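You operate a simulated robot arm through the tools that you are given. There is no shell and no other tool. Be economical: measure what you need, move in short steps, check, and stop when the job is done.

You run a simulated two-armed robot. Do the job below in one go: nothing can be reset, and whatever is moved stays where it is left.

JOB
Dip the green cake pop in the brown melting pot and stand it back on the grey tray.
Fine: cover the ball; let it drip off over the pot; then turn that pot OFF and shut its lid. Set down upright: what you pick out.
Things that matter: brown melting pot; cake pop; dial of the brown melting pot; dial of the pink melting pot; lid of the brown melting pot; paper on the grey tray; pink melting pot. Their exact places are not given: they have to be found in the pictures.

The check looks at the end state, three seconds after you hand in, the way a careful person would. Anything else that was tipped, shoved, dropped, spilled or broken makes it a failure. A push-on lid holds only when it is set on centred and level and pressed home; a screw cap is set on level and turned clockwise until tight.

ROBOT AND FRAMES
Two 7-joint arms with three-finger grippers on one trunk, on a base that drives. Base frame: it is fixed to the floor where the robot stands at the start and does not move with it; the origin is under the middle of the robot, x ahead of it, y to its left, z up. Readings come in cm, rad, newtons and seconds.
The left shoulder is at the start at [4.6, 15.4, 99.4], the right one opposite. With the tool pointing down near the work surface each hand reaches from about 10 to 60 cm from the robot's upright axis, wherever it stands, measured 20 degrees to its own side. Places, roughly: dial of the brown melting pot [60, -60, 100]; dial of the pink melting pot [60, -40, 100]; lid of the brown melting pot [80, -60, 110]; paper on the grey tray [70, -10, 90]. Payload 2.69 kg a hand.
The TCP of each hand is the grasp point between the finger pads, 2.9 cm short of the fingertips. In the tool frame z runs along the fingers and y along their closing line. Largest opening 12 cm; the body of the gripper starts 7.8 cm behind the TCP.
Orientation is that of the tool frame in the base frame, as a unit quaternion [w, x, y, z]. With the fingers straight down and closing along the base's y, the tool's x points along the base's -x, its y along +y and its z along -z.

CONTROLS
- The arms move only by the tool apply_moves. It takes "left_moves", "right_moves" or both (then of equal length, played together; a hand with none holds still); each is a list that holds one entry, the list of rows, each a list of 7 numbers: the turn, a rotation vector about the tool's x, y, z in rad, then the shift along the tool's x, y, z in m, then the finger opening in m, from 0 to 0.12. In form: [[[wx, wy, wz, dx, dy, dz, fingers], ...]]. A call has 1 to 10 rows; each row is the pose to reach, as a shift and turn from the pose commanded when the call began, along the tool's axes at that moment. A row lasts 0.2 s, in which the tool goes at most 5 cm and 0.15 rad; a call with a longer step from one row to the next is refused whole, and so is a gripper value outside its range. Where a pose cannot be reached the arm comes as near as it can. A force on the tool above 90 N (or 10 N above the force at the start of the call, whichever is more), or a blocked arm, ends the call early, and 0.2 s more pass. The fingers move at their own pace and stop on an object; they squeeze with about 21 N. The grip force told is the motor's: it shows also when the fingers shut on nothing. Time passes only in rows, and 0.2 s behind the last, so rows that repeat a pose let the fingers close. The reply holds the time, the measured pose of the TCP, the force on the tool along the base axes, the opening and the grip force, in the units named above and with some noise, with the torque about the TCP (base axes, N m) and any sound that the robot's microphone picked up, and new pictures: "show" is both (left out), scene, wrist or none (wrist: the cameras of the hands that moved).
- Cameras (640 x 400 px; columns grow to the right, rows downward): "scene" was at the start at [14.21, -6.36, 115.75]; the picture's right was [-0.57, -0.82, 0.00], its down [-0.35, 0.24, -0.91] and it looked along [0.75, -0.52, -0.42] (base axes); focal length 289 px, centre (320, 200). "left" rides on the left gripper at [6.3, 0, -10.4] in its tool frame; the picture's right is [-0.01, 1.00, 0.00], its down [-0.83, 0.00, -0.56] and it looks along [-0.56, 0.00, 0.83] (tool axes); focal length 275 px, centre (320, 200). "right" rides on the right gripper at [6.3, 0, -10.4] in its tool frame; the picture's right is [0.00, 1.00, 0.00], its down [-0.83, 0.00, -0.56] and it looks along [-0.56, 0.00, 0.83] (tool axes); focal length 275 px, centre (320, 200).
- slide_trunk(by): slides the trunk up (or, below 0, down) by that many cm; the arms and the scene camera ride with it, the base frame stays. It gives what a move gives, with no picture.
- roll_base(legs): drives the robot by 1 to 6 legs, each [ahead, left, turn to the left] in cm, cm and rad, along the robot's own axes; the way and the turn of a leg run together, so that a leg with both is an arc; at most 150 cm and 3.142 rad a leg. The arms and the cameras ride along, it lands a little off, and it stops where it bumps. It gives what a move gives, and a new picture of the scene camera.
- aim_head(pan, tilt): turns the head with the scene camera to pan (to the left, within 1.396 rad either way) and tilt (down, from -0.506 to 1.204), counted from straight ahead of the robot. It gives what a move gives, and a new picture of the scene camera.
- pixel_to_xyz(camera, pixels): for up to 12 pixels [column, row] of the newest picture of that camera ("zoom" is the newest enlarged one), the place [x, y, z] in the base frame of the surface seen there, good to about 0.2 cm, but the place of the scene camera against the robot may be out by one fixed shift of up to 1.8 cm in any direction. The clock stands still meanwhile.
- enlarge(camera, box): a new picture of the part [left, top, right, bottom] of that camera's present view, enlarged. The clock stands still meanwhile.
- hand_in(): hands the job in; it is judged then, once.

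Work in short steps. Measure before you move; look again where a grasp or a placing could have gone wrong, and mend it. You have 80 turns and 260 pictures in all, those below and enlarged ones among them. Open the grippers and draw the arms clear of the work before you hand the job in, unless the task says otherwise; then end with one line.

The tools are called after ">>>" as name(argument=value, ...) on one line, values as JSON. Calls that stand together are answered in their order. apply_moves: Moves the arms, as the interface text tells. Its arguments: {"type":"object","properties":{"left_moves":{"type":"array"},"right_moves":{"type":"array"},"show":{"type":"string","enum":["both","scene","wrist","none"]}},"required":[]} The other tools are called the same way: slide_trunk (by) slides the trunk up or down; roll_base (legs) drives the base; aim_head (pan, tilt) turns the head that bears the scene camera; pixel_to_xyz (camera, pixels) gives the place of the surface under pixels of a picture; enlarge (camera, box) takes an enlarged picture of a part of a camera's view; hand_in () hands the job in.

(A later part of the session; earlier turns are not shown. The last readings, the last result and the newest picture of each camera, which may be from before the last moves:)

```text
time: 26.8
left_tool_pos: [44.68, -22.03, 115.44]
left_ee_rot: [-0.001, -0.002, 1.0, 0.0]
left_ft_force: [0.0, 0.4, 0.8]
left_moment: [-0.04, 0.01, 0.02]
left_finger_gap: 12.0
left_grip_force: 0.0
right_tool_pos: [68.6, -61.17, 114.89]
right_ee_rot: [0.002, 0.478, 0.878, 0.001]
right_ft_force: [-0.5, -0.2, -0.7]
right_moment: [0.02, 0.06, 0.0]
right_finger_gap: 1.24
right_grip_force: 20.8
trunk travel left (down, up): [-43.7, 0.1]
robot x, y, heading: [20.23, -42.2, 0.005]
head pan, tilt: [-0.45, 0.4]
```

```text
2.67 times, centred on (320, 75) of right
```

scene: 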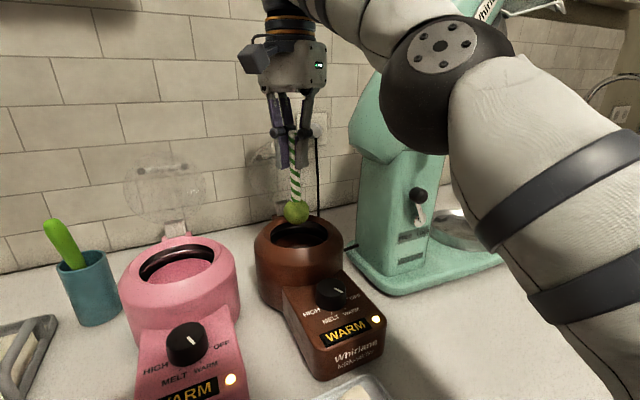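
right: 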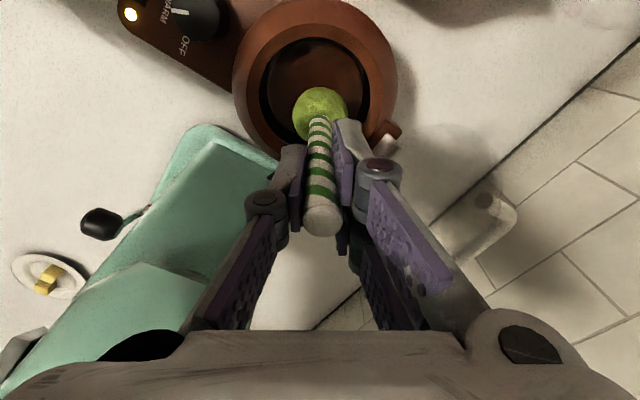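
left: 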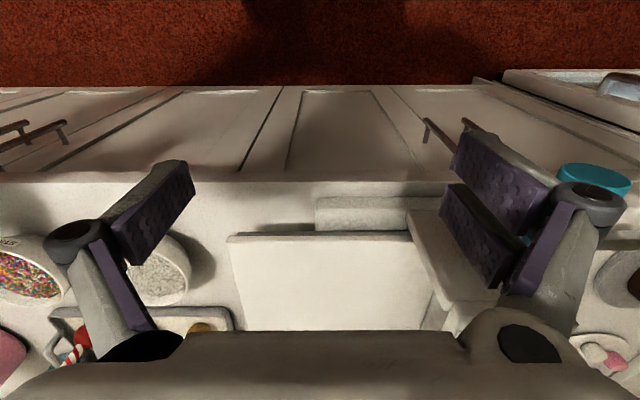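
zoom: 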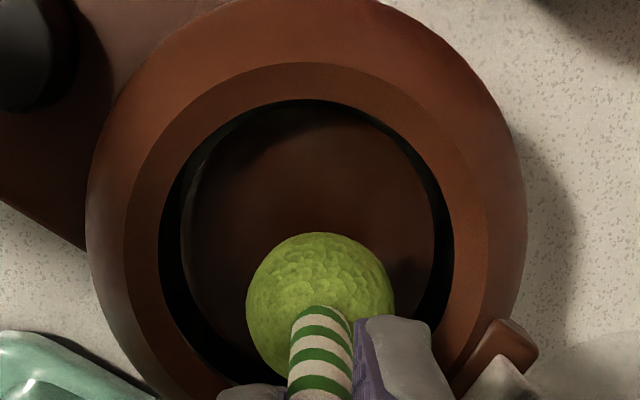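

Centre confirmed at (68.7,-61.3). I lower 9.5 cm in steps, watching the force.

>>> apply_moves(right_moves=[[[0, 0, 0, 0, 0, 0.02, 0.01], [0, 0, 0, 0, 0, 0.04, 0.01], [0, 0, 0, 0, 0, 0.055, 0.01], [0, 0, 0, 0, 0, 0.07, 0.01], [0, 0, 0, 0, 0, 0.08, 0.01], [0, 0, 0, 0, 0, 0.09, 0.01], [0, 0, 0, 0, 0, 0.096, 0.01], [0, 0, 0, 0, 0, 0.1, 0.01], [0, 0, 0, 0, 0, 0.1, 0.01]]], show="both")

>>> enlarge(camera="right", box=[200, 0, 440, 150])

```text
time: 28.8
left_tool_pos: [44.42, -21.93, 115.62]
left_ee_rot: [0.001, -0.002, 1.0, 0.0]
left_ft_force: [0.0, 0.4, -1.6]
left_moment: [0.0, -0.01, 0.03]
left_finger_gap: 12.01
left_grip_force: 0.1
right_tool_pos: [68.53, -61.11, 105.05]
right_ee_rot: [0.002, 0.479, 0.878, 0.001]
right_ft_force: [0.4, -0.1, 19.9]
right_moment: [0.01, -0.04, 0.0]
right_finger_gap: 1.28
right_grip_force: 20.6
trunk travel left (down, up): [-43.7, 0.1]
robot x, y, heading: [20.73, -42.37, 0.001]
head pan, tilt: [-0.45, 0.4]
```

scene: 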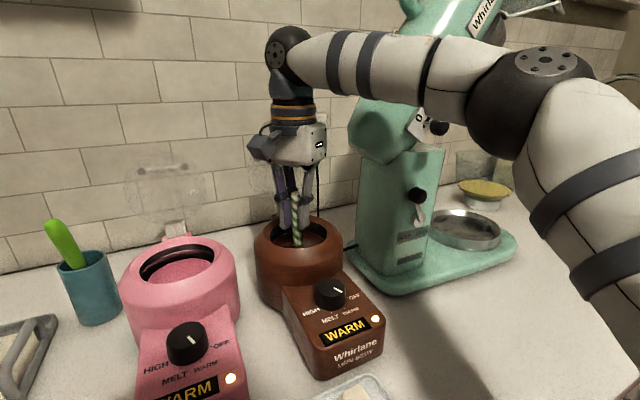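
right: 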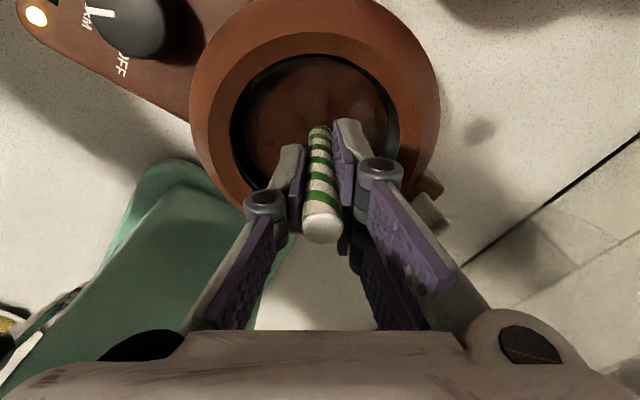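

```text
2.67 times, centred on (320, 75) of right
```

zoom: 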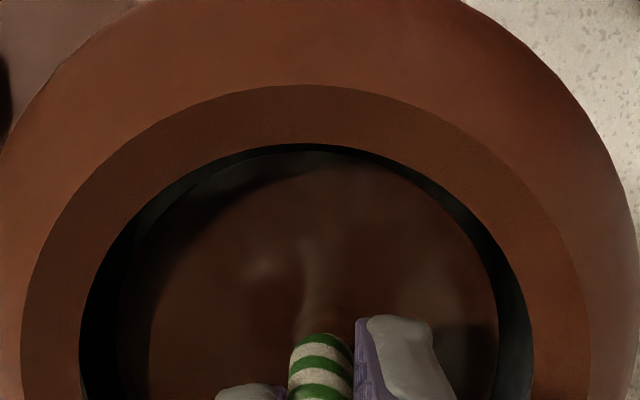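

Force 20 N up: the ball is on the pot's floor, and it is completely under the melt. I ease up slightly, let it sit a second, then raise it to hang over the pot inside the rim outline to drip.

>>> apply_moves(right_moves=[[[0, 0, 0, 0, 0, -0.005, 0.01], [0, 0, 0, 0, 0, -0.005, 0.01], [0, 0, 0, 0, 0, -0.005, 0.01], [0, 0, 0, 0, 0, -0.005, 0.01], [0, 0, 0, 0, 0, -0.02, 0.01], [0, 0, 0, 0, 0, -0.04, 0.01], [0, 0, 0, 0, 0, -0.06, 0.01], [0, 0, 0, 0, 0, -0.075, 0.01], [0, 0, 0, 0, 0, -0.085, 0.01], [0, 0, 0, 0, 0, -0.085, 0.01]]], show="both")

>>> enlarge(camera="right", box=[200, 0, 440, 150])

>>> enlarge(camera="scene", box=[230, 120, 390, 220])

```text
time: 31.0
left_tool_pos: [44.55, -22.06, 115.57]
left_ee_rot: [0.0, -0.001, 1.0, 0.001]
left_ft_force: [0.6, 0.3, 0.4]
left_moment: [-0.02, 0.0, -0.01]
left_finger_gap: 11.99
left_grip_force: 0.0
right_tool_pos: [68.6, -61.31, 113.46]
right_ee_rot: [-0.001, 0.479, 0.878, 0.0]
right_ft_force: [0.1, -0.1, -0.9]
right_moment: [-0.02, 0.01, 0.03]
right_finger_gap: 1.2
right_grip_force: 21.0
trunk travel left (down, up): [-43.7, 0.1]
robot x, y, heading: [20.94, -42.41, 0.001]
head pan, tilt: [-0.45, 0.4]
```

scene: 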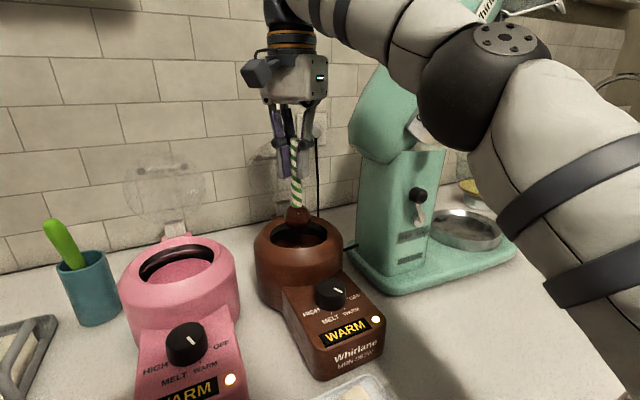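
right: 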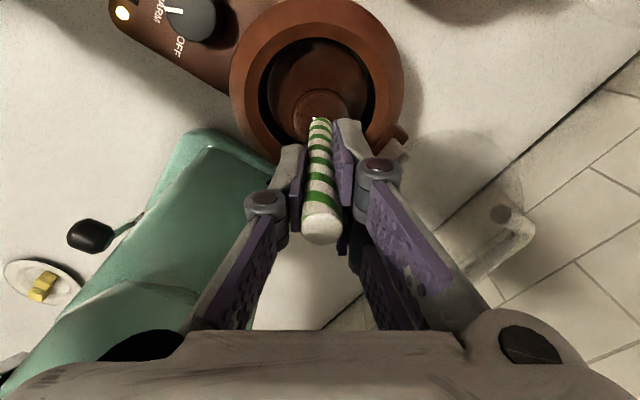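

```text
2.67 times, centred on (320, 75) of right
```

zoom: 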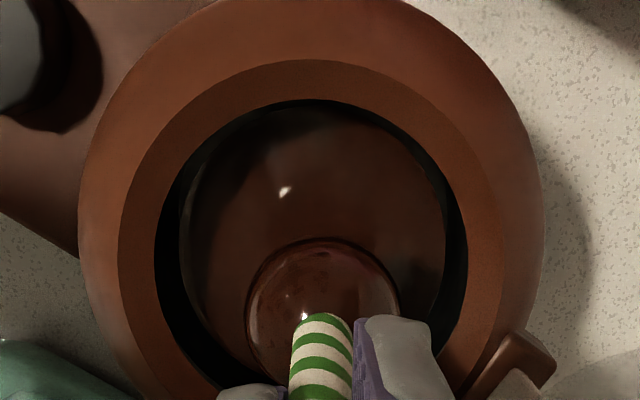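

```text
4.00 times, centred on (310, 170) of scene
```

zoom: 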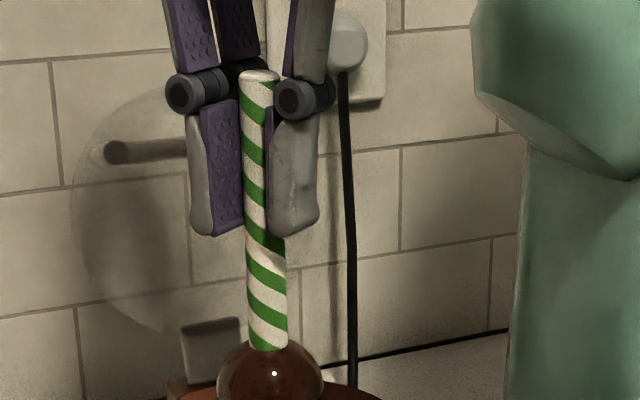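

Ball fully coated. I hold it still over the pot to drip for several seconds.

>>> apply_moves(right_moves=[[[0, 0, 0, 0, 0, 0, 0.01], [0, 0, 0, 0, 0, 0, 0.01], [0, 0, 0, 0, 0, 0, 0.01], [0, 0, 0, 0, 0, 0, 0.01], [0, 0, 0, 0, 0, 0, 0.01], [0, 0, 0, 0, 0, 0, 0.01], [0, 0, 0, 0, 0, 0, 0.01], [0, 0, 0, 0, 0, 0, 0.01], [0, 0, 0, 0, 0, 0, 0.01], [0, 0, 0, 0, 0, 0, 0.01]]], show="none")

>>> apply_moves(right_moves=[[[0, 0, 0, 0, 0, 0, 0.01], [0, 0, 0, 0, 0, 0, 0.01], [0, 0, 0, 0, 0, 0, 0.01], [0, 0, 0, 0, 0, 0, 0.01], [0, 0, 0, 0, 0, 0, 0.01], [0, 0, 0, 0, 0, 0, 0.01], [0, 0, 0, 0, 0, 0, 0.01], [0, 0, 0, 0, 0, 0, 0.01], [0, 0, 0, 0, 0, 0, 0.01], [0, 0, 0, 0, 0, 0, 0.01]]], show="none")

>>> apply_moves(right_moves=[[[0, 0, 0, 0, 0, -0.005, 0.01], [0, 0, 0, 0, 0, -0.01, 0.01], [0, 0, 0, 0, 0, -0.015, 0.01], [0, 0, 0, 0, 0, -0.015, 0.01], [0, 0, 0, 0, 0, -0.015, 0.01], [0, 0, 0, 0, 0, -0.015, 0.01], [0, 0, 0, 0, 0, -0.015, 0.01], [0, 0, 0, 0, 0, -0.015, 0.01], [0, 0, 0, 0, 0, -0.015, 0.01], [0, 0, 0, 0, 0, -0.015, 0.01]]], show="scene")

>>> enlarge(camera="scene", box=[220, 150, 380, 250])

>>> enlarge(camera="right", box=[200, 0, 440, 150])

```text
time: 33.2
left_tool_pos: [44.65, -21.98, 115.43]
left_ee_rot: [0.0, -0.002, 1.0, -0.001]
left_ft_force: [0.2, -0.1, -0.3]
left_moment: [0.0, -0.04, 0.0]
left_finger_gap: 11.99
left_grip_force: 0.0
right_tool_pos: [68.71, -61.39, 113.26]
right_ee_rot: [0.0, 0.479, 0.878, -0.001]
right_ft_force: [0.7, 0.4, -0.2]
right_moment: [0.01, -0.01, 0.01]
right_finger_gap: 1.2
right_grip_force: 20.3
trunk travel left (down, up): [-43.7, 0.1]
robot x, y, heading: [20.53, -42.64, 0.005]
head pan, tilt: [-0.45, 0.4]
```

```text
time: 35.4
left_tool_pos: [44.61, -22.0, 115.53]
left_ee_rot: [0.0, -0.002, 1.0, 0.0]
left_ft_force: [0.2, 0.1, 0.4]
left_moment: [-0.01, 0.03, 0.01]
left_finger_gap: 11.99
left_grip_force: 0.0
right_tool_pos: [68.71, -61.42, 113.43]
right_ee_rot: [0.0, 0.479, 0.878, 0.0]
right_ft_force: [-0.1, -0.2, -0.5]
right_moment: [0.02, -0.01, 0.0]
right_finger_gap: 1.24
right_grip_force: 20.8
trunk travel left (down, up): [-43.7, 0.1]
robot x, y, heading: [20.25, -42.59, 0.001]
head pan, tilt: [-0.45, 0.4]
```

```text
time: 37.6
left_tool_pos: [44.59, -22.12, 115.61]
left_ee_rot: [0.0, -0.001, 1.0, 0.0]
left_ft_force: [0.2, -0.3, -0.6]
left_moment: [-0.04, 0.02, 0.02]
left_finger_gap: 12.0
left_grip_force: 0.0
right_tool_pos: [68.55, -61.28, 114.92]
right_ee_rot: [0.001, 0.479, 0.878, 0.0]
right_ft_force: [-0.9, 0.3, -1.1]
right_moment: [0.01, 0.02, -0.03]
right_finger_gap: 1.19
right_grip_force: 21.0
trunk travel left (down, up): [-43.7, 0.1]
robot x, y, heading: [20.41, -42.54, 0.005]
head pan, tilt: [-0.45, 0.4]
```

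scene: 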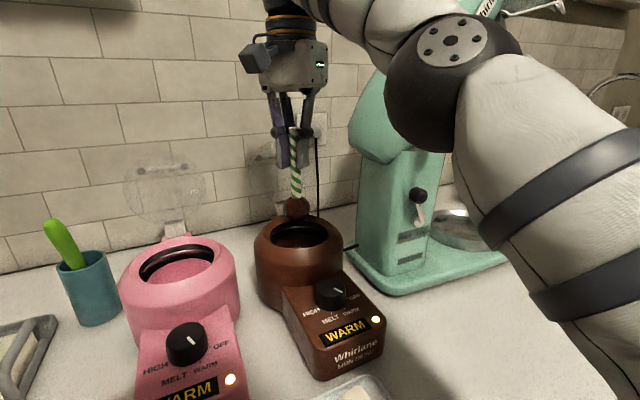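

```text
4.00 times, centred on (300, 200) of scene
```

zoom: 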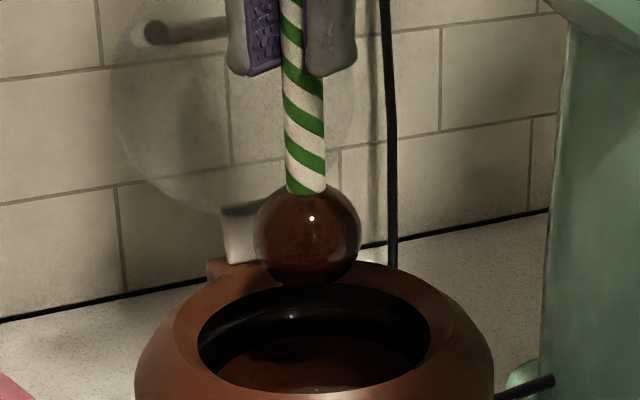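

```text
2.67 times, centred on (320, 75) of right
```

zoom: 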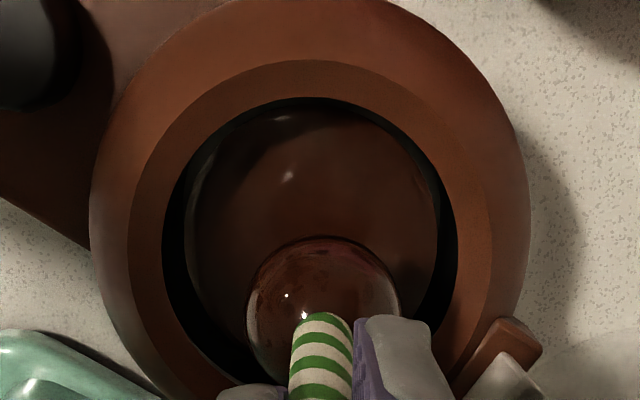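

No drop hangs visibly; I wait a further few seconds to be safe.

>>> apply_moves(right_moves=[[[0, 0, 0, 0, 0, 0, 0.01], [0, 0, 0, 0, 0, 0, 0.01], [0, 0, 0, 0, 0, 0, 0.01], [0, 0, 0, 0, 0, 0, 0.01], [0, 0, 0, 0, 0, 0, 0.01], [0, 0, 0, 0, 0, 0, 0.01], [0, 0, 0, 0, 0, 0, 0.01], [0, 0, 0, 0, 0, 0, 0.01], [0, 0, 0, 0, 0, 0, 0.01], [0, 0, 0, 0, 0, 0, 0.01]]], show="none")

>>> apply_moves(right_moves=[[[0, 0, 0, 0, 0, 0, 0.01], [0, 0, 0, 0, 0, 0, 0.01], [0, 0, 0, 0, 0, 0, 0.01], [0, 0, 0, 0, 0, 0, 0.01], [0, 0, 0, 0, 0, 0, 0.01], [0, 0, 0, 0, 0, 0, 0.01], [0, 0, 0, 0, 0, 0, 0.01], [0, 0, 0, 0, 0, 0, 0.01], [0, 0, 0, 0, 0, 0, 0.01], [0, 0, 0, 0, 0, 0, 0.01]]], show="none")

>>> apply_moves(right_moves=[[[0, 0, 0, 0, 0, 0, 0.01], [0, 0, 0, 0, 0, 0, 0.01], [0, 0, 0, 0, 0, 0, 0.01], [0, 0, 0, 0, 0, 0, 0.01], [0, 0, 0, 0, 0, 0, 0.01], [0, 0, 0, 0, 0, 0, 0.01], [0, 0, 0, 0, 0, 0, 0.01], [0, 0, 0, 0, 0, 0, 0.01], [0, 0, 0, 0, 0, 0, 0.01], [0, 0, 0, 0, 0, 0, 0.01]]], show="none")

```text
time: 39.8
left_tool_pos: [44.52, -22.09, 115.42]
left_ee_rot: [-0.001, -0.001, 1.0, 0.0]
left_ft_force: [-0.5, -0.2, 1.0]
left_moment: [0.01, -0.03, -0.03]
left_finger_gap: 11.99
left_grip_force: 0.1
right_tool_pos: [68.66, -61.49, 115.0]
right_ee_rot: [0.001, 0.478, 0.878, 0.001]
right_ft_force: [-0.4, -0.7, -1.2]
right_moment: [-0.01, 0.03, 0.01]
right_finger_gap: 1.2
right_grip_force: 21.1
trunk travel left (down, up): [-43.7, 0.1]
robot x, y, heading: [20.48, -42.3, 0.003]
head pan, tilt: [-0.45, 0.4]
```

```text
time: 42.0
left_tool_pos: [44.58, -22.01, 115.52]
left_ee_rot: [0.0, -0.001, 1.0, 0.0]
left_ft_force: [0.6, -0.3, 0.6]
left_moment: [-0.01, 0.01, 0.01]
left_finger_gap: 12.0
left_grip_force: 0.0
right_tool_pos: [68.59, -61.37, 115.03]
right_ee_rot: [0.001, 0.479, 0.878, 0.0]
right_ft_force: [0.0, 1.0, 0.5]
right_moment: [-0.03, 0.0, -0.01]
right_finger_gap: 1.21
right_grip_force: 20.7
trunk travel left (down, up): [-43.7, 0.1]
robot x, y, heading: [20.63, -42.19, -0.0]
head pan, tilt: [-0.45, 0.4]
```

```text
time: 44.2
left_tool_pos: [44.55, -22.07, 115.41]
left_ee_rot: [0.0, -0.002, 1.0, 0.0]
left_ft_force: [-0.1, 0.5, 0.9]
left_moment: [0.01, -0.02, 0.03]
left_finger_gap: 11.98
left_grip_force: 0.0
right_tool_pos: [68.63, -61.28, 114.87]
right_ee_rot: [0.001, 0.48, 0.877, -0.001]
right_ft_force: [-0.8, -0.6, 0.5]
right_moment: [0.01, -0.02, -0.01]
right_finger_gap: 1.19
right_grip_force: 21.0
trunk travel left (down, up): [-43.7, 0.1]
robot x, y, heading: [20.61, -42.24, 0.0]
head pan, tilt: [-0.45, 0.4]
```

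Dripped for about 13 s. I retract along the same path, back and up.

>>> apply_moves(right_moves=[[[0, 0, 0, 0.01, -0.014, -0.003, 0.01], [0, 0, 0, 0.026, -0.036, -0.008, 0.01], [0, 0, 0, 0.043, -0.059, -0.018, 0.01], [0, 0, 0, 0.06, -0.082, -0.026, 0.01], [0, 0, 0, 0.077, -0.105, -0.034, 0.01], [0, 0, 0, 0.0934, -0.1285, -0.04, 0.01], [0, 0, 0, 0.0934, -0.1285, -0.04, 0.01]]], show="none")

>>> apply_moves(right_moves=[[[0, 0, -0.14, 0, 0, 0, 0.01], [0, 0, -0.28, 0, 0, 0, 0.01], [0, 0, -0.42, 0, 0, 0, 0.01], [0, 0, -0.56, 0, 0, 0, 0.01], [0, 0, -0.7, 0, 0, 0, 0.01], [0, 0, -0.84, 0, 0, 0, 0.01], [0, 0, -0.98, 0, 0, 0, 0.01], [0, 0, -1.0, 0, 0, 0, 0.01]]], show="scene")

>>> roll_base(legs=[[-1.5, 0, 0], [0, 40, 0]])

```text
time: 45.8
left_tool_pos: [44.45, -22.2, 115.49]
left_ee_rot: [0.0, -0.002, 1.0, 0.0]
left_ft_force: [-0.7, 0.6, -0.7]
left_moment: [0.03, -0.02, -0.01]
left_finger_gap: 11.97
left_grip_force: 0.2
right_tool_pos: [52.71, -60.36, 118.76]
right_ee_rot: [0.0, 0.479, 0.878, 0.0]
right_ft_force: [-0.3, 0.9, -0.4]
right_moment: [0.01, 0.01, 0.02]
right_finger_gap: 1.21
right_grip_force: 21.1
trunk travel left (down, up): [-43.7, 0.1]
robot x, y, heading: [20.63, -42.4, -0.002]
head pan, tilt: [-0.45, 0.4]
```

```text
time: 47.6
left_tool_pos: [44.59, -22.03, 115.48]
left_ee_rot: [0.0, -0.002, 1.0, 0.0]
left_ft_force: [0.4, -0.3, -0.8]
left_moment: [0.02, 0.04, 0.01]
left_finger_gap: 12.03
left_grip_force: 0.0
right_tool_pos: [52.84, -60.42, 119.01]
right_ee_rot: [0.0, -0.002, 1.0, 0.001]
right_ft_force: [-0.3, 0.4, 0.1]
right_moment: [0.01, 0.02, 0.01]
right_finger_gap: 1.22
right_grip_force: 21.0
trunk travel left (down, up): [-43.7, 0.1]
robot x, y, heading: [20.41, -42.65, 0.0]
head pan, tilt: [-0.45, 0.4]
```

scene: 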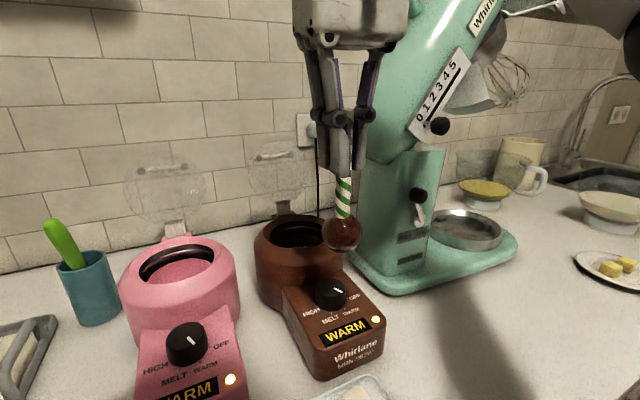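

```text
time: 51.5
left_tool_pos: [43.08, 17.29, 115.42]
left_ee_rot: [0.0, -0.001, 1.0, 0.0]
left_ft_force: [0.2, 0.1, 0.2]
left_moment: [0.02, -0.05, -0.02]
left_finger_gap: 12.0
left_grip_force: 0.1
right_tool_pos: [51.35, -21.13, 118.88]
right_ee_rot: [0.0, 0.0, 1.0, 0.0]
right_ft_force: [-0.9, 0.4, -1.0]
right_moment: [-0.06, -0.01, 0.0]
right_finger_gap: 1.17
right_grip_force: 21.1
trunk travel left (down, up): [-43.7, 0.1]
robot x, y, heading: [18.94, -2.83, 0.002]
head pan, tilt: [-0.45, 0.4]
```

scene: 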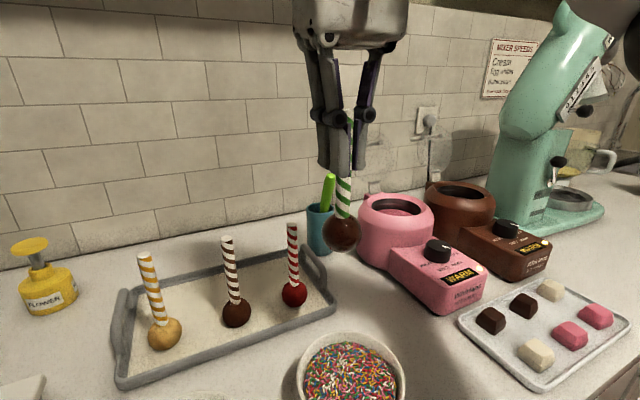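

Now I close up 1.5 cm to the counter and measure the coated ball in the wrist view.

>>> roll_base(legs=[[1.6, 0, 0]])

>>> apply_moves(right_moves=[[[0, 0, 0, 0, -0.015, 0, 0.01], [0, 0, 0, 0, -0.029, 0, 0.01], [0, 0, 0, 0, -0.029, 0, 0.01]]], show="wrist")

>>> pixel_to_xyz(camera="right", pixels=[[320, 100], [320, 90], [320, 110], [322, 225], [300, 110], [340, 110]])

```text
time: 52.5
left_tool_pos: [44.53, 17.3, 115.52]
left_ee_rot: [0.0, -0.001, 1.0, 0.001]
left_ft_force: [0.1, -0.2, 0.1]
left_moment: [-0.04, -0.02, 0.01]
left_finger_gap: 12.01
left_grip_force: 0.1
right_tool_pos: [52.87, -21.08, 118.79]
right_ee_rot: [0.0, -0.001, 1.0, 0.0]
right_ft_force: [-0.4, 0.2, -0.8]
right_moment: [-0.03, 0.01, 0.0]
right_finger_gap: 1.22
right_grip_force: 21.2
trunk travel left (down, up): [-43.7, 0.1]
robot x, y, heading: [20.9, -2.91, 0.003]
head pan, tilt: [-0.45, 0.4]
stopped in leg 1: the robot was blocked; the commanded pose is now the measured one
```

scene: 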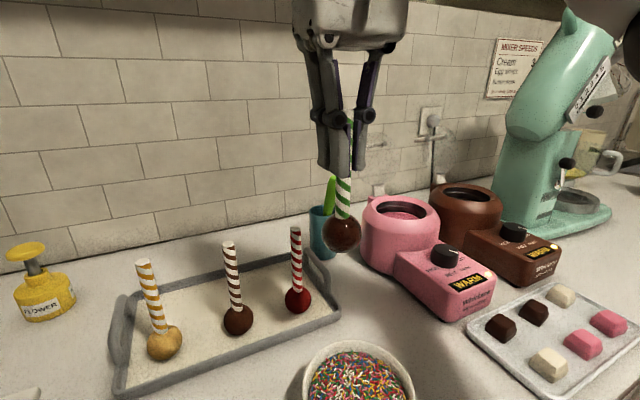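

```text
time: 53.3
left_tool_pos: [44.69, 17.21, 115.49]
left_ee_rot: [0.0, 0.0, 1.0, 0.0]
left_ft_force: [-0.6, 0.4, 0.3]
left_moment: [-0.02, -0.02, 0.01]
left_finger_gap: 11.97
left_grip_force: 0.0
right_tool_pos: [52.76, -24.01, 118.87]
right_ee_rot: [0.0, 0.0, 1.0, 0.0]
right_ft_force: [-0.5, -0.7, -1.1]
right_moment: [0.01, 0.02, 0.0]
right_finger_gap: 1.18
right_grip_force: 20.7
trunk travel left (down, up): [-43.7, 0.1]
robot x, y, heading: [20.52, -2.82, -0.003]
head pan, tilt: [-0.45, 0.4]
```

right: 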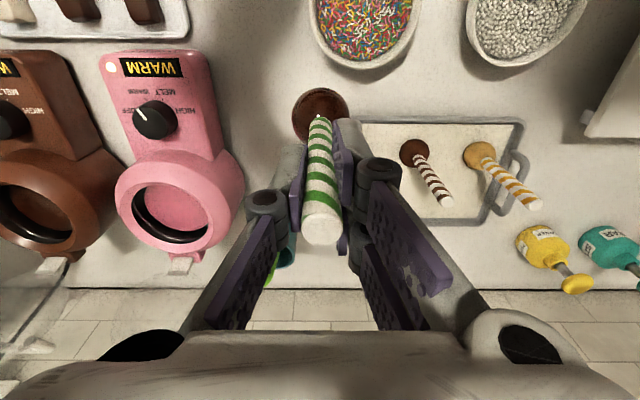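

```text
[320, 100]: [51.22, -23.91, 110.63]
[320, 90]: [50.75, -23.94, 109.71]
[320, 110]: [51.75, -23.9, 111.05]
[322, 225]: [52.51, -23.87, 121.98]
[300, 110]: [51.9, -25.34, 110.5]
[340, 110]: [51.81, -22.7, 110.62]
```

The pop slid up about 0.4 cm in the grip; it stays straight. I go forward along y=-24 between the red stick and the spoon, coming down to z≈110.

>>> apply_moves(right_moves=[[[0, 0, 0, -0.03, 0, 0, 0.01], [0, 0, 0, -0.065, 0, 0.012, 0.01], [0, 0, 0, -0.095, 0, 0.035, 0.01], [0, 0, 0, -0.125, 0, 0.06, 0.01], [0, 0, 0, -0.15, 0, 0.08, 0.01], [0, 0, 0, -0.17, 0, 0.09, 0.01], [0, 0, 0, -0.17, 0, 0.09, 0.01]]], show="both")

```text
time: 54.9
left_tool_pos: [44.64, 17.17, 115.5]
left_ee_rot: [0.0, -0.001, 1.0, 0.0]
left_ft_force: [0.4, -0.3, -0.2]
left_moment: [-0.01, -0.03, -0.01]
left_finger_gap: 11.97
left_grip_force: 0.0
right_tool_pos: [69.92, -23.94, 110.06]
right_ee_rot: [0.0, 0.0, 1.0, 0.0]
right_ft_force: [0.6, -0.4, -0.4]
right_moment: [-0.01, -0.02, -0.03]
right_finger_gap: 1.19
right_grip_force: 21.0
trunk travel left (down, up): [-43.7, 0.1]
robot x, y, heading: [21.02, -2.8, 0.0]
head pan, tilt: [-0.45, 0.4]
```

scene: 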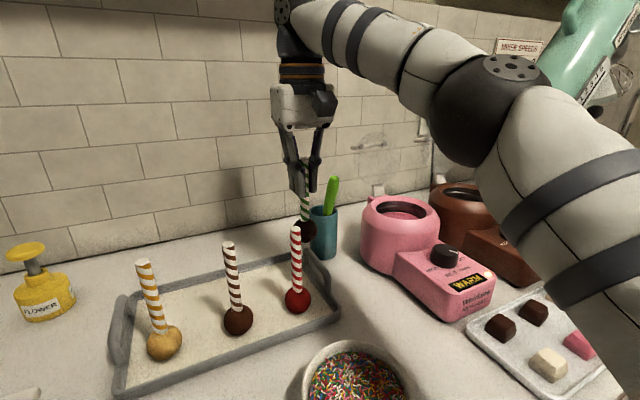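
right: 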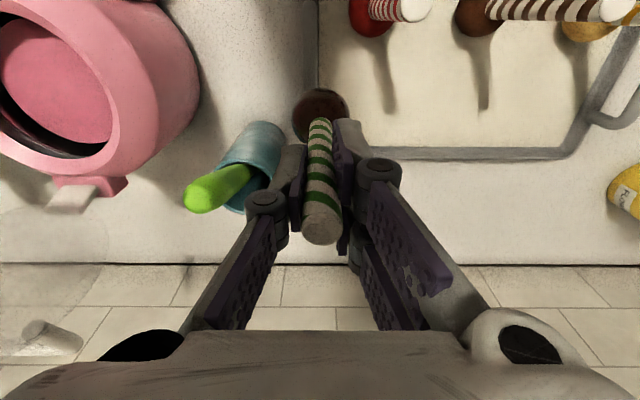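

Now left to y≈-18.5, x≈71 above the paper, then down to just above contact.

>>> apply_moves(right_moves=[[[0, 0, 0, 0, 0.02, 0, 0.01], [0, 0, 0, -0.003, 0.04, 0, 0.01], [0, 0, 0, -0.006, 0.054, 0, 0.01], [0, 0, 0, -0.009, 0.054, 0.015, 0.01], [0, 0, 0, -0.011, 0.054, 0.03, 0.01], [0, 0, 0, -0.011, 0.054, 0.045, 0.01], [0, 0, 0, -0.011, 0.054, 0.06, 0.01], [0, 0, 0, -0.011, 0.054, 0.07, 0.01], [0, 0, 0, -0.011, 0.054, 0.07, 0.01]]], show="both")

```text
time: 56.9
left_tool_pos: [44.65, 17.32, 115.44]
left_ee_rot: [0.001, -0.001, 1.0, 0.0]
left_ft_force: [-0.3, 0.1, -0.3]
left_moment: [0.01, 0.0, -0.01]
left_finger_gap: 11.99
left_grip_force: 0.1
right_tool_pos: [71.06, -18.49, 102.93]
right_ee_rot: [0.0, 0.0, 1.0, -0.001]
right_ft_force: [0.0, -1.3, -1.0]
right_moment: [0.01, -0.02, 0.02]
right_finger_gap: 1.21
right_grip_force: 20.4
trunk travel left (down, up): [-43.7, 0.1]
robot x, y, heading: [20.6, -3.25, -0.001]
head pan, tilt: [-0.45, 0.4]
```

scene: 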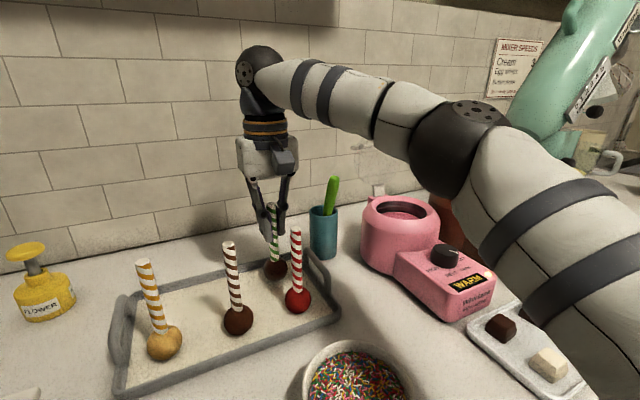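
right: 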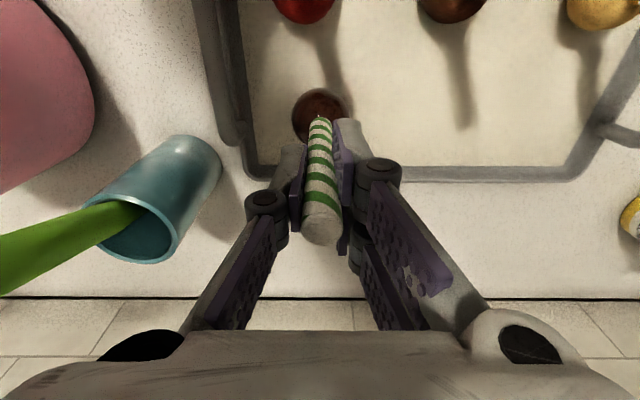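

Positioned over the paper. I lower in millimetre steps until the force shows contact.

>>> apply_moves(right_moves=[[[0, 0, 0, 0, 0, 0.003, 0.01], [0, 0, 0, 0, 0, 0.006, 0.01], [0, 0, 0, 0, 0, 0.0075, 0.01], [0, 0, 0, 0, 0, 0.0075, 0.01]]], show="none")

```text
time: 57.9
left_tool_pos: [44.7, 17.22, 115.42]
left_ee_rot: [0.0, -0.001, 1.0, 0.0]
left_ft_force: [-0.3, -0.2, 0.6]
left_moment: [0.0, -0.02, 0.01]
left_finger_gap: 11.98
left_grip_force: 0.0
right_tool_pos: [70.99, -18.66, 102.09]
right_ee_rot: [0.0, 0.0, 1.0, 0.0]
right_ft_force: [0.0, -0.4, -0.7]
right_moment: [0.04, 0.05, -0.06]
right_finger_gap: 1.2
right_grip_force: 20.4
trunk travel left (down, up): [-43.7, 0.1]
robot x, y, heading: [20.83, -2.94, -0.001]
head pan, tilt: [-0.45, 0.4]
```

>>> apply_moves(right_moves=[[[0, 0, 0, 0, 0, 0.001, 0.01], [0, 0, 0, 0, 0, 0.002, 0.01], [0, 0, 0, 0, 0, 0.002, 0.01]]], show="none")

>>> enlarge(camera="scene", box=[200, 190, 360, 290])

```text
time: 58.7
left_tool_pos: [44.58, 17.16, 115.6]
left_ee_rot: [0.001, -0.001, 1.0, 0.0]
left_ft_force: [-0.4, -0.6, 0.1]
left_moment: [0.04, 0.02, -0.01]
left_finger_gap: 12.02
left_grip_force: 0.1
right_tool_pos: [70.76, -18.53, 102.03]
right_ee_rot: [0.001, 0.001, 1.0, -0.001]
right_ft_force: [2.5, -2.7, 6.1]
right_moment: [-0.11, -0.24, 0.01]
right_finger_gap: 1.2
right_grip_force: 21.6
trunk travel left (down, up): [-43.7, 0.1]
robot x, y, heading: [20.66, -3.14, -0.001]
head pan, tilt: [-0.45, 0.4]
```

```text
4.00 times, centred on (280, 240) of scene
```

zoom: 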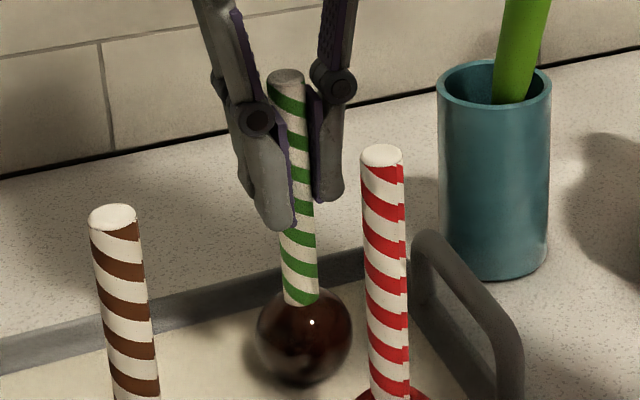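

Contact (6 N). I ease 1 mm and open the fingers gently.

>>> apply_moves(right_moves=[[[0, 0, 0, 0, 0, -0.001, 0.01], [0, 0, 0, 0, 0, -0.001, 0.01], [0, 0, 0, 0, 0, -0.001, 0.016], [0, 0, 0, 0, 0, -0.001, 0.022], [0, 0, 0, 0, 0, -0.001, 0.03], [0, 0, 0, 0, 0, -0.001, 0.04], [0, 0, 0, 0, 0, -0.001, 0.05], [0, 0, 0, 0, 0, -0.001, 0.05]]], show="both")

>>> enlarge(camera="scene", box=[200, 190, 360, 290])

```text
time: 60.5
left_tool_pos: [44.63, 17.26, 115.53]
left_ee_rot: [0.0, -0.002, 1.0, 0.0]
left_ft_force: [-0.8, 0.6, -0.6]
left_moment: [0.02, -0.02, 0.02]
left_finger_gap: 11.99
left_grip_force: 0.2
right_tool_pos: [70.96, -18.61, 101.98]
right_ee_rot: [0.0, 0.0, 1.0, 0.0]
right_ft_force: [-0.9, 0.5, -0.2]
right_moment: [0.03, 0.03, 0.02]
right_finger_gap: 5.0
right_grip_force: 0.1
trunk travel left (down, up): [-43.7, 0.1]
robot x, y, heading: [20.65, -2.8, -0.002]
head pan, tilt: [-0.45, 0.4]
```

scene: 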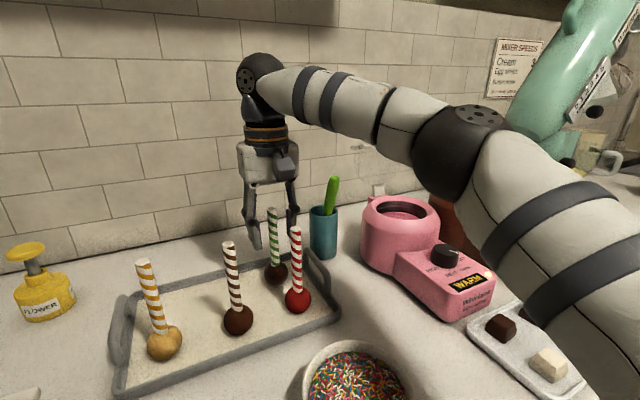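
right: 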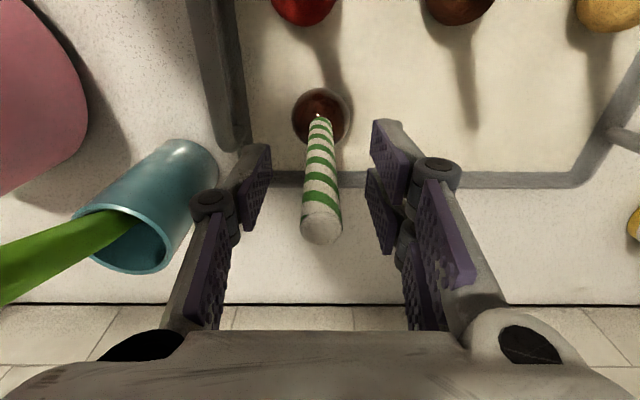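

```text
4.00 times, centred on (280, 240) of scene
```

zoom: 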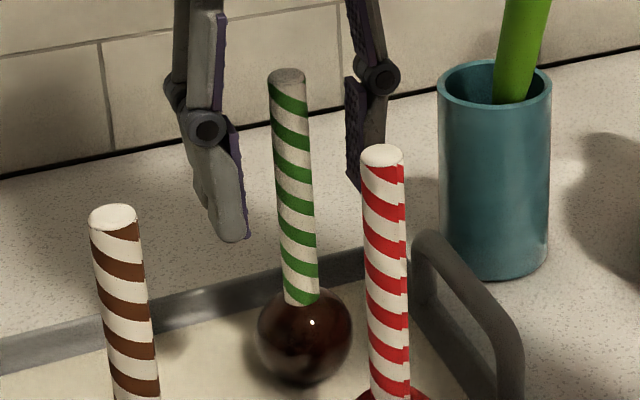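

It stands upright on the paper. I rise with a slight pull back, then retreat high over the red stick.

>>> apply_moves(right_moves=[[[0, 0, 0, 0, 0, -0.02, 0.05], [0, 0, 0, 0.002, 0, -0.04, 0.05], [0, 0, 0, 0.006, 0, -0.065, 0.05], [0, 0, 0, 0.015, 0, -0.09, 0.05], [0, 0, 0, 0.03, 0, -0.11, 0.05], [0, 0, 0, 0.06, 0, -0.13, 0.05], [0, 0, 0, 0.1, 0, -0.15, 0.05], [0, 0, 0, 0.14, 0, -0.16, 0.05], [0, 0, 0, 0.18, 0, -0.165, 0.05], [0, 0, 0, 0.18, 0, -0.165, 0.05]]], show="scene")

>>> roll_base(legs=[[-1.5, 0, 0], [0, -40, 0]])

>>> enlarge(camera="right", box=[0, 0, 640, 400])

```text
time: 62.7
left_tool_pos: [44.72, 17.24, 115.45]
left_ee_rot: [0.0, 0.0, 1.0, 0.0]
left_ft_force: [0.4, -0.1, 0.4]
left_moment: [0.04, -0.01, 0.02]
left_finger_gap: 11.99
left_grip_force: 0.1
right_tool_pos: [52.86, -18.46, 118.55]
right_ee_rot: [0.0, 0.0, 1.0, 0.0]
right_ft_force: [-0.4, 0.3, -0.4]
right_moment: [0.01, 0.04, -0.02]
right_finger_gap: 4.99
right_grip_force: 0.1
trunk travel left (down, up): [-43.7, 0.1]
robot x, y, heading: [20.73, -3.0, -0.001]
head pan, tilt: [-0.45, 0.4]
```

scene: 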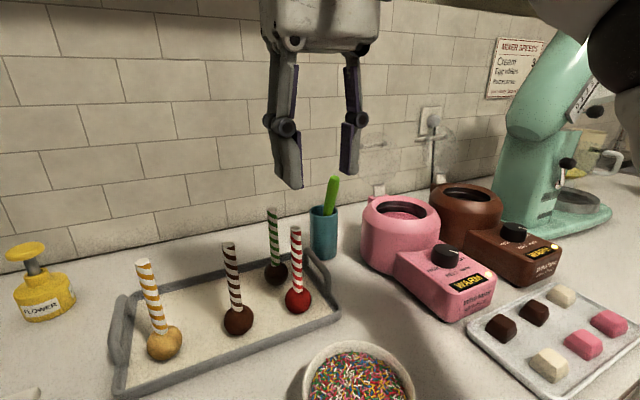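

```text
time: 66.7
left_tool_pos: [43.17, -23.46, 115.53]
left_ee_rot: [0.0, 0.003, 1.0, 0.0]
left_ft_force: [0.5, 0.3, -0.5]
left_moment: [0.03, 0.02, 0.01]
left_finger_gap: 12.0
left_grip_force: 0.0
right_tool_pos: [51.1, -59.05, 118.52]
right_ee_rot: [0.001, 0.002, 1.0, 0.0]
right_ft_force: [-0.5, -0.4, 0.1]
right_moment: [-0.01, -0.01, 0.06]
right_finger_gap: 5.0
right_grip_force: 0.0
trunk travel left (down, up): [-43.7, 0.1]
robot x, y, heading: [18.82, -43.71, -0.004]
head pan, tilt: [-0.45, 0.4]
```

scene: 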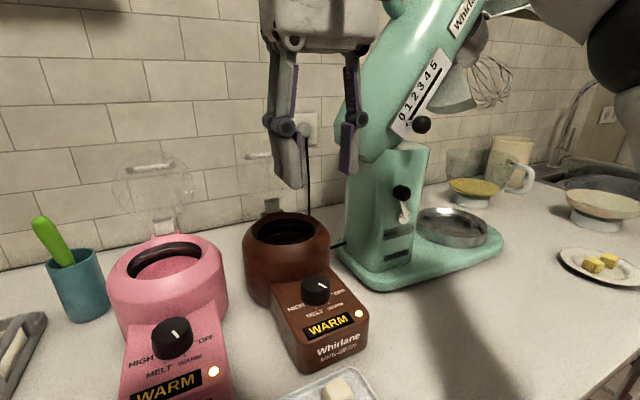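

```text
1.00 times, centred on (320, 200) of right (not enlarged: the box is as wide or as high as the picture)
```

zoom: 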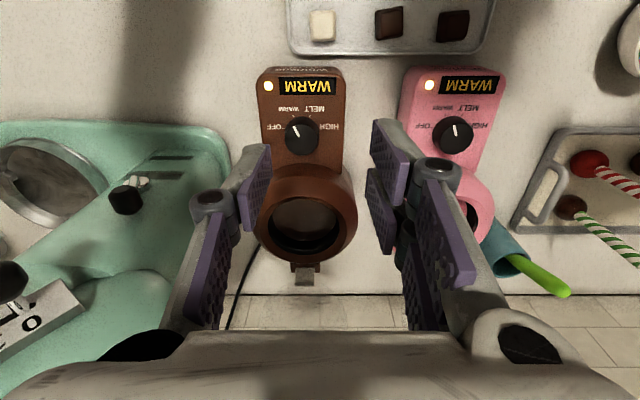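

The view is now clear. I enlarge the brown dial to read its marker and labels.

>>> enlarge(camera="right", box=[240, 80, 368, 160])

>>> pixel_to_xyz(camera="zoom", pixels=[[300, 280], [290, 250], [310, 310], [230, 280], [370, 280], [300, 225], [100, 240], [480, 230], [260, 130], [370, 130], [300, 350]])

>>> enlarge(camera="scene", box=[230, 190, 390, 290])

```text
5.00 times, centred on (304, 120) of right
```

zoom: 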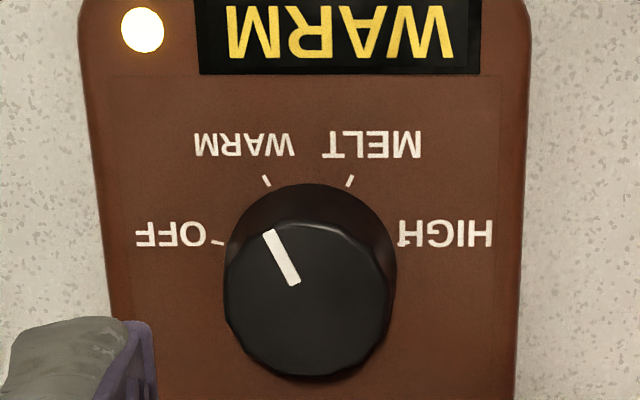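

```text
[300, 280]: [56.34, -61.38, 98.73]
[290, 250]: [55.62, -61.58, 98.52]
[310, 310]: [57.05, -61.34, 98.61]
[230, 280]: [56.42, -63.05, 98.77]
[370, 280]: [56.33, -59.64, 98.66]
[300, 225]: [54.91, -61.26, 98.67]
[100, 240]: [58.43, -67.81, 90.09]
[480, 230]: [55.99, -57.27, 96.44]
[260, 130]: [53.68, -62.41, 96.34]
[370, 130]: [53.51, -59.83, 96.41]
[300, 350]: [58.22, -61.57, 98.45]
```

```text
4.00 times, centred on (310, 240) of scene
```

zoom: 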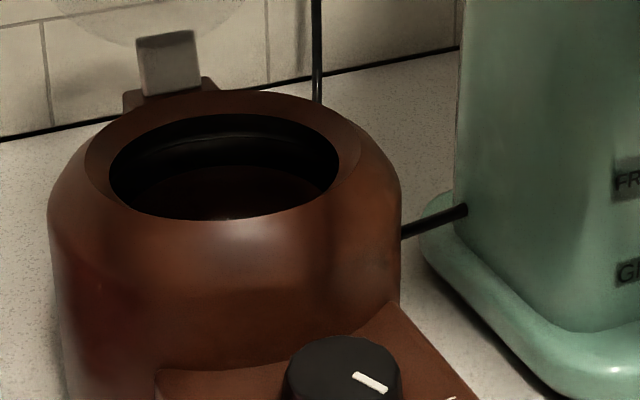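

The brown dial: centre (56.6,-61.4), Ø3.4, z 96.4–98.7. Its marker is at WARM, and OFF lies ~50° further counter-clockwise seen from above. I bring the open fingers above it.

>>> apply_moves(right_moves=[[[0, 0, 0, -0.03, -0.012, 0.01, 0.05], [0, 0, 0, -0.055, -0.0235, 0.03, 0.05], [0, 0, 0, -0.055, -0.0235, 0.07, 0.05], [0, 0, 0, -0.055, -0.0235, 0.11, 0.05], [0, 0, 0, -0.055, -0.0235, 0.14, 0.05], [0, 0, 0, -0.055, -0.0235, 0.14, 0.05]]], show="both")

```text
time: 68.1
left_tool_pos: [43.0, -23.28, 115.41]
left_ee_rot: [0.0, 0.003, 1.0, 0.0]
left_ft_force: [-0.2, 0.1, 0.5]
left_moment: [0.02, 0.0, 0.02]
left_finger_gap: 11.97
left_grip_force: 0.0
right_tool_pos: [56.64, -61.47, 104.68]
right_ee_rot: [0.0, 0.003, 1.0, -0.001]
right_ft_force: [-0.4, -0.1, -0.3]
right_moment: [-0.03, -0.03, 0.0]
right_finger_gap: 5.01
right_grip_force: 0.0
trunk travel left (down, up): [-43.7, 0.1]
robot x, y, heading: [18.87, -43.36, -0.007]
head pan, tilt: [-0.45, 0.4]
```

scene: 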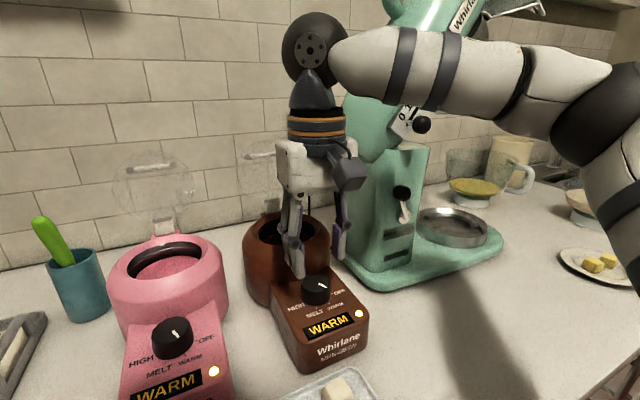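
right: 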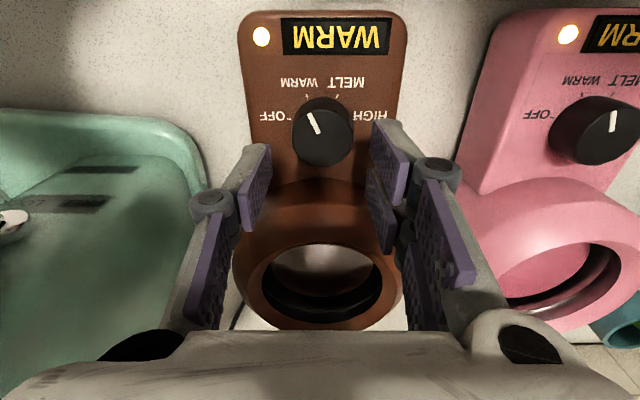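

Aligned over the knob (top centre ≈(321,132)). I verify its position and descend 4.8 cm.

>>> pixel_to_xyz(camera="right", pixels=[[321, 133], [294, 133], [349, 133], [321, 110], [321, 157]])

>>> apply_moves(right_moves=[[[0, 0, 0, 0, 0, 0.02, 0.05], [0, 0, 0, 0, 0, 0.035, 0.05], [0, 0, 0, 0, 0, 0.043, 0.05], [0, 0, 0, 0, 0, 0.048, 0.05], [0, 0, 0, 0, 0, 0.048, 0.05]]], show="wrist")

```text
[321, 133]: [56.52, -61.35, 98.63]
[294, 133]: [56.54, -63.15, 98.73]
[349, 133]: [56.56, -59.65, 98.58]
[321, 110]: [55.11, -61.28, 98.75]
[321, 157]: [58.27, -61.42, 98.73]
```

```text
time: 69.3
left_tool_pos: [43.28, -23.39, 115.47]
left_ee_rot: [0.0, 0.004, 1.0, 0.001]
left_ft_force: [-0.7, 0.1, 1.1]
left_moment: [0.02, -0.02, -0.02]
left_finger_gap: 12.0
left_grip_force: 0.0
right_tool_pos: [56.69, -61.5, 99.9]
right_ee_rot: [0.0, 0.003, 1.0, -0.001]
right_ft_force: [0.8, 0.0, 0.4]
right_moment: [0.01, -0.01, -0.02]
right_finger_gap: 5.0
right_grip_force: 0.1
trunk travel left (down, up): [-43.7, 0.1]
robot x, y, heading: [18.96, -43.28, -0.007]
head pan, tilt: [-0.45, 0.4]
```

right: 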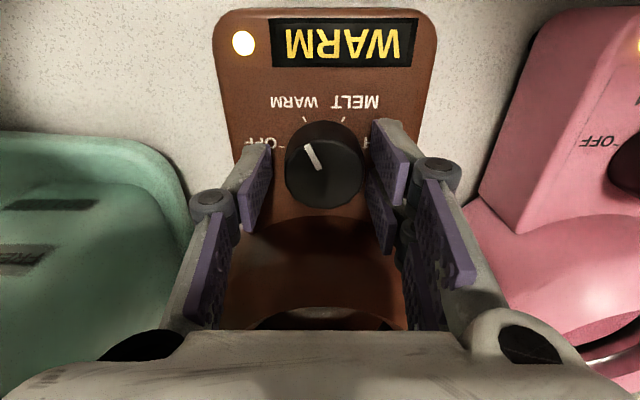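

Fingers straddle the knob. I close on it and turn -0.9 rad about the tool axis (counter-clockwise seen from above).

>>> apply_moves(right_moves=[[[0, 0, 0, 0, 0, 0, 0.035], [0, 0, 0, 0, 0, 0, 0.03], [0, 0, 0, 0, 0, 0, 0.03], [0, 0, -0.13, 0, 0, 0, 0.03], [0, 0, -0.26, 0, 0, 0, 0.03], [0, 0, -0.39, 0, 0, 0, 0.03], [0, 0, -0.52, 0, 0, 0, 0.03], [0, 0, -0.65, 0, 0, 0, 0.03], [0, 0, -0.77, 0, 0, 0, 0.03], [0, 0, -0.88, 0, 0, 0, 0.03]]], show="both")

>>> enlarge(camera="scene", box=[240, 260, 400, 360])

```text
time: 71.5
left_tool_pos: [43.2, -23.35, 115.51]
left_ee_rot: [0.0, 0.003, 1.0, 0.001]
left_ft_force: [-1.1, -0.2, 0.0]
left_moment: [-0.02, 0.0, 0.01]
left_finger_gap: 11.99
left_grip_force: 0.1
right_tool_pos: [56.81, -61.49, 99.85]
right_ee_rot: [0.001, -0.423, 0.906, -0.001]
right_ft_force: [13.4, 0.9, 12.1]
right_moment: [0.09, -0.56, -0.13]
right_finger_gap: 4.01
right_grip_force: 20.7
trunk travel left (down, up): [-43.7, 0.1]
robot x, y, heading: [18.97, -43.63, -0.012]
head pan, tilt: [-0.45, 0.4]
```

scene: 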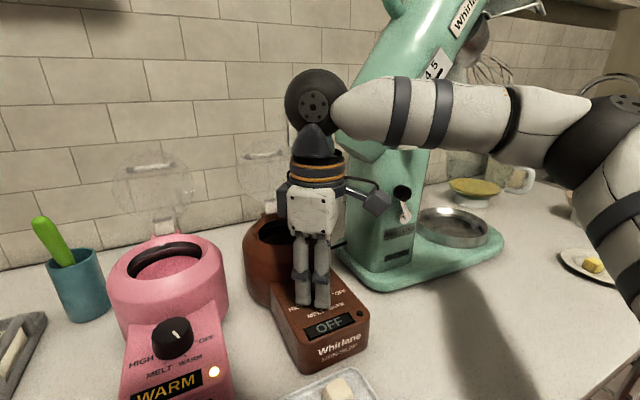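
right: 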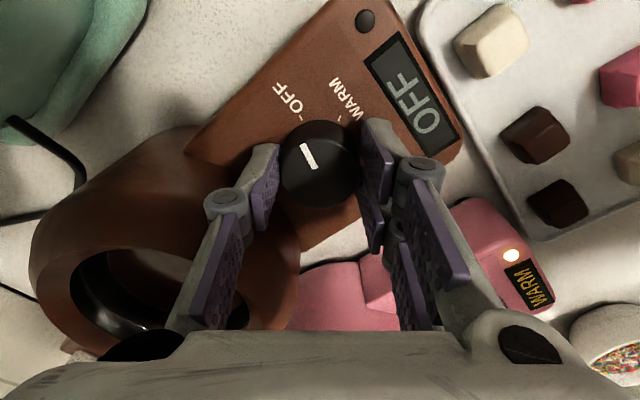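

```text
4.00 times, centred on (320, 310) of scene
```

zoom: 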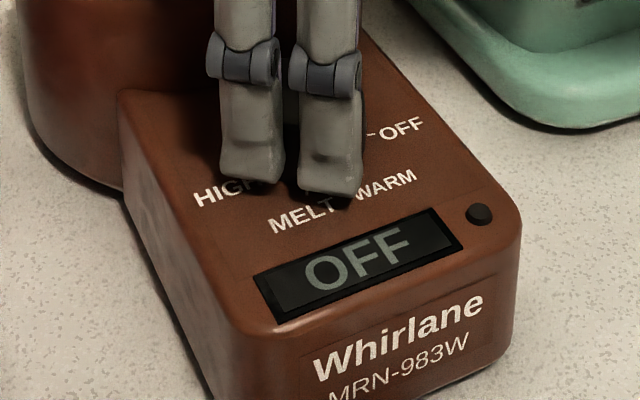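

The display reads OFF and the light is out. I release the knob and rise.

>>> apply_moves(right_moves=[[[0, 0, -0.88, 0, 0, 0, 0.05], [0, 0, -0.88, 0, 0, 0, 0.055], [0, 0, -0.88, 0, 0, -0.01, 0.055], [0, 0, -0.88, 0, 0, -0.04, 0.055], [0, 0, -0.88, 0, 0, -0.08, 0.055], [0, 0, -0.88, 0, 0, -0.12, 0.055], [0, 0, -0.88, 0, 0, -0.15, 0.055]]], show="none")

```text
refused: row 1 steps farther than a row can; nothing moved
```

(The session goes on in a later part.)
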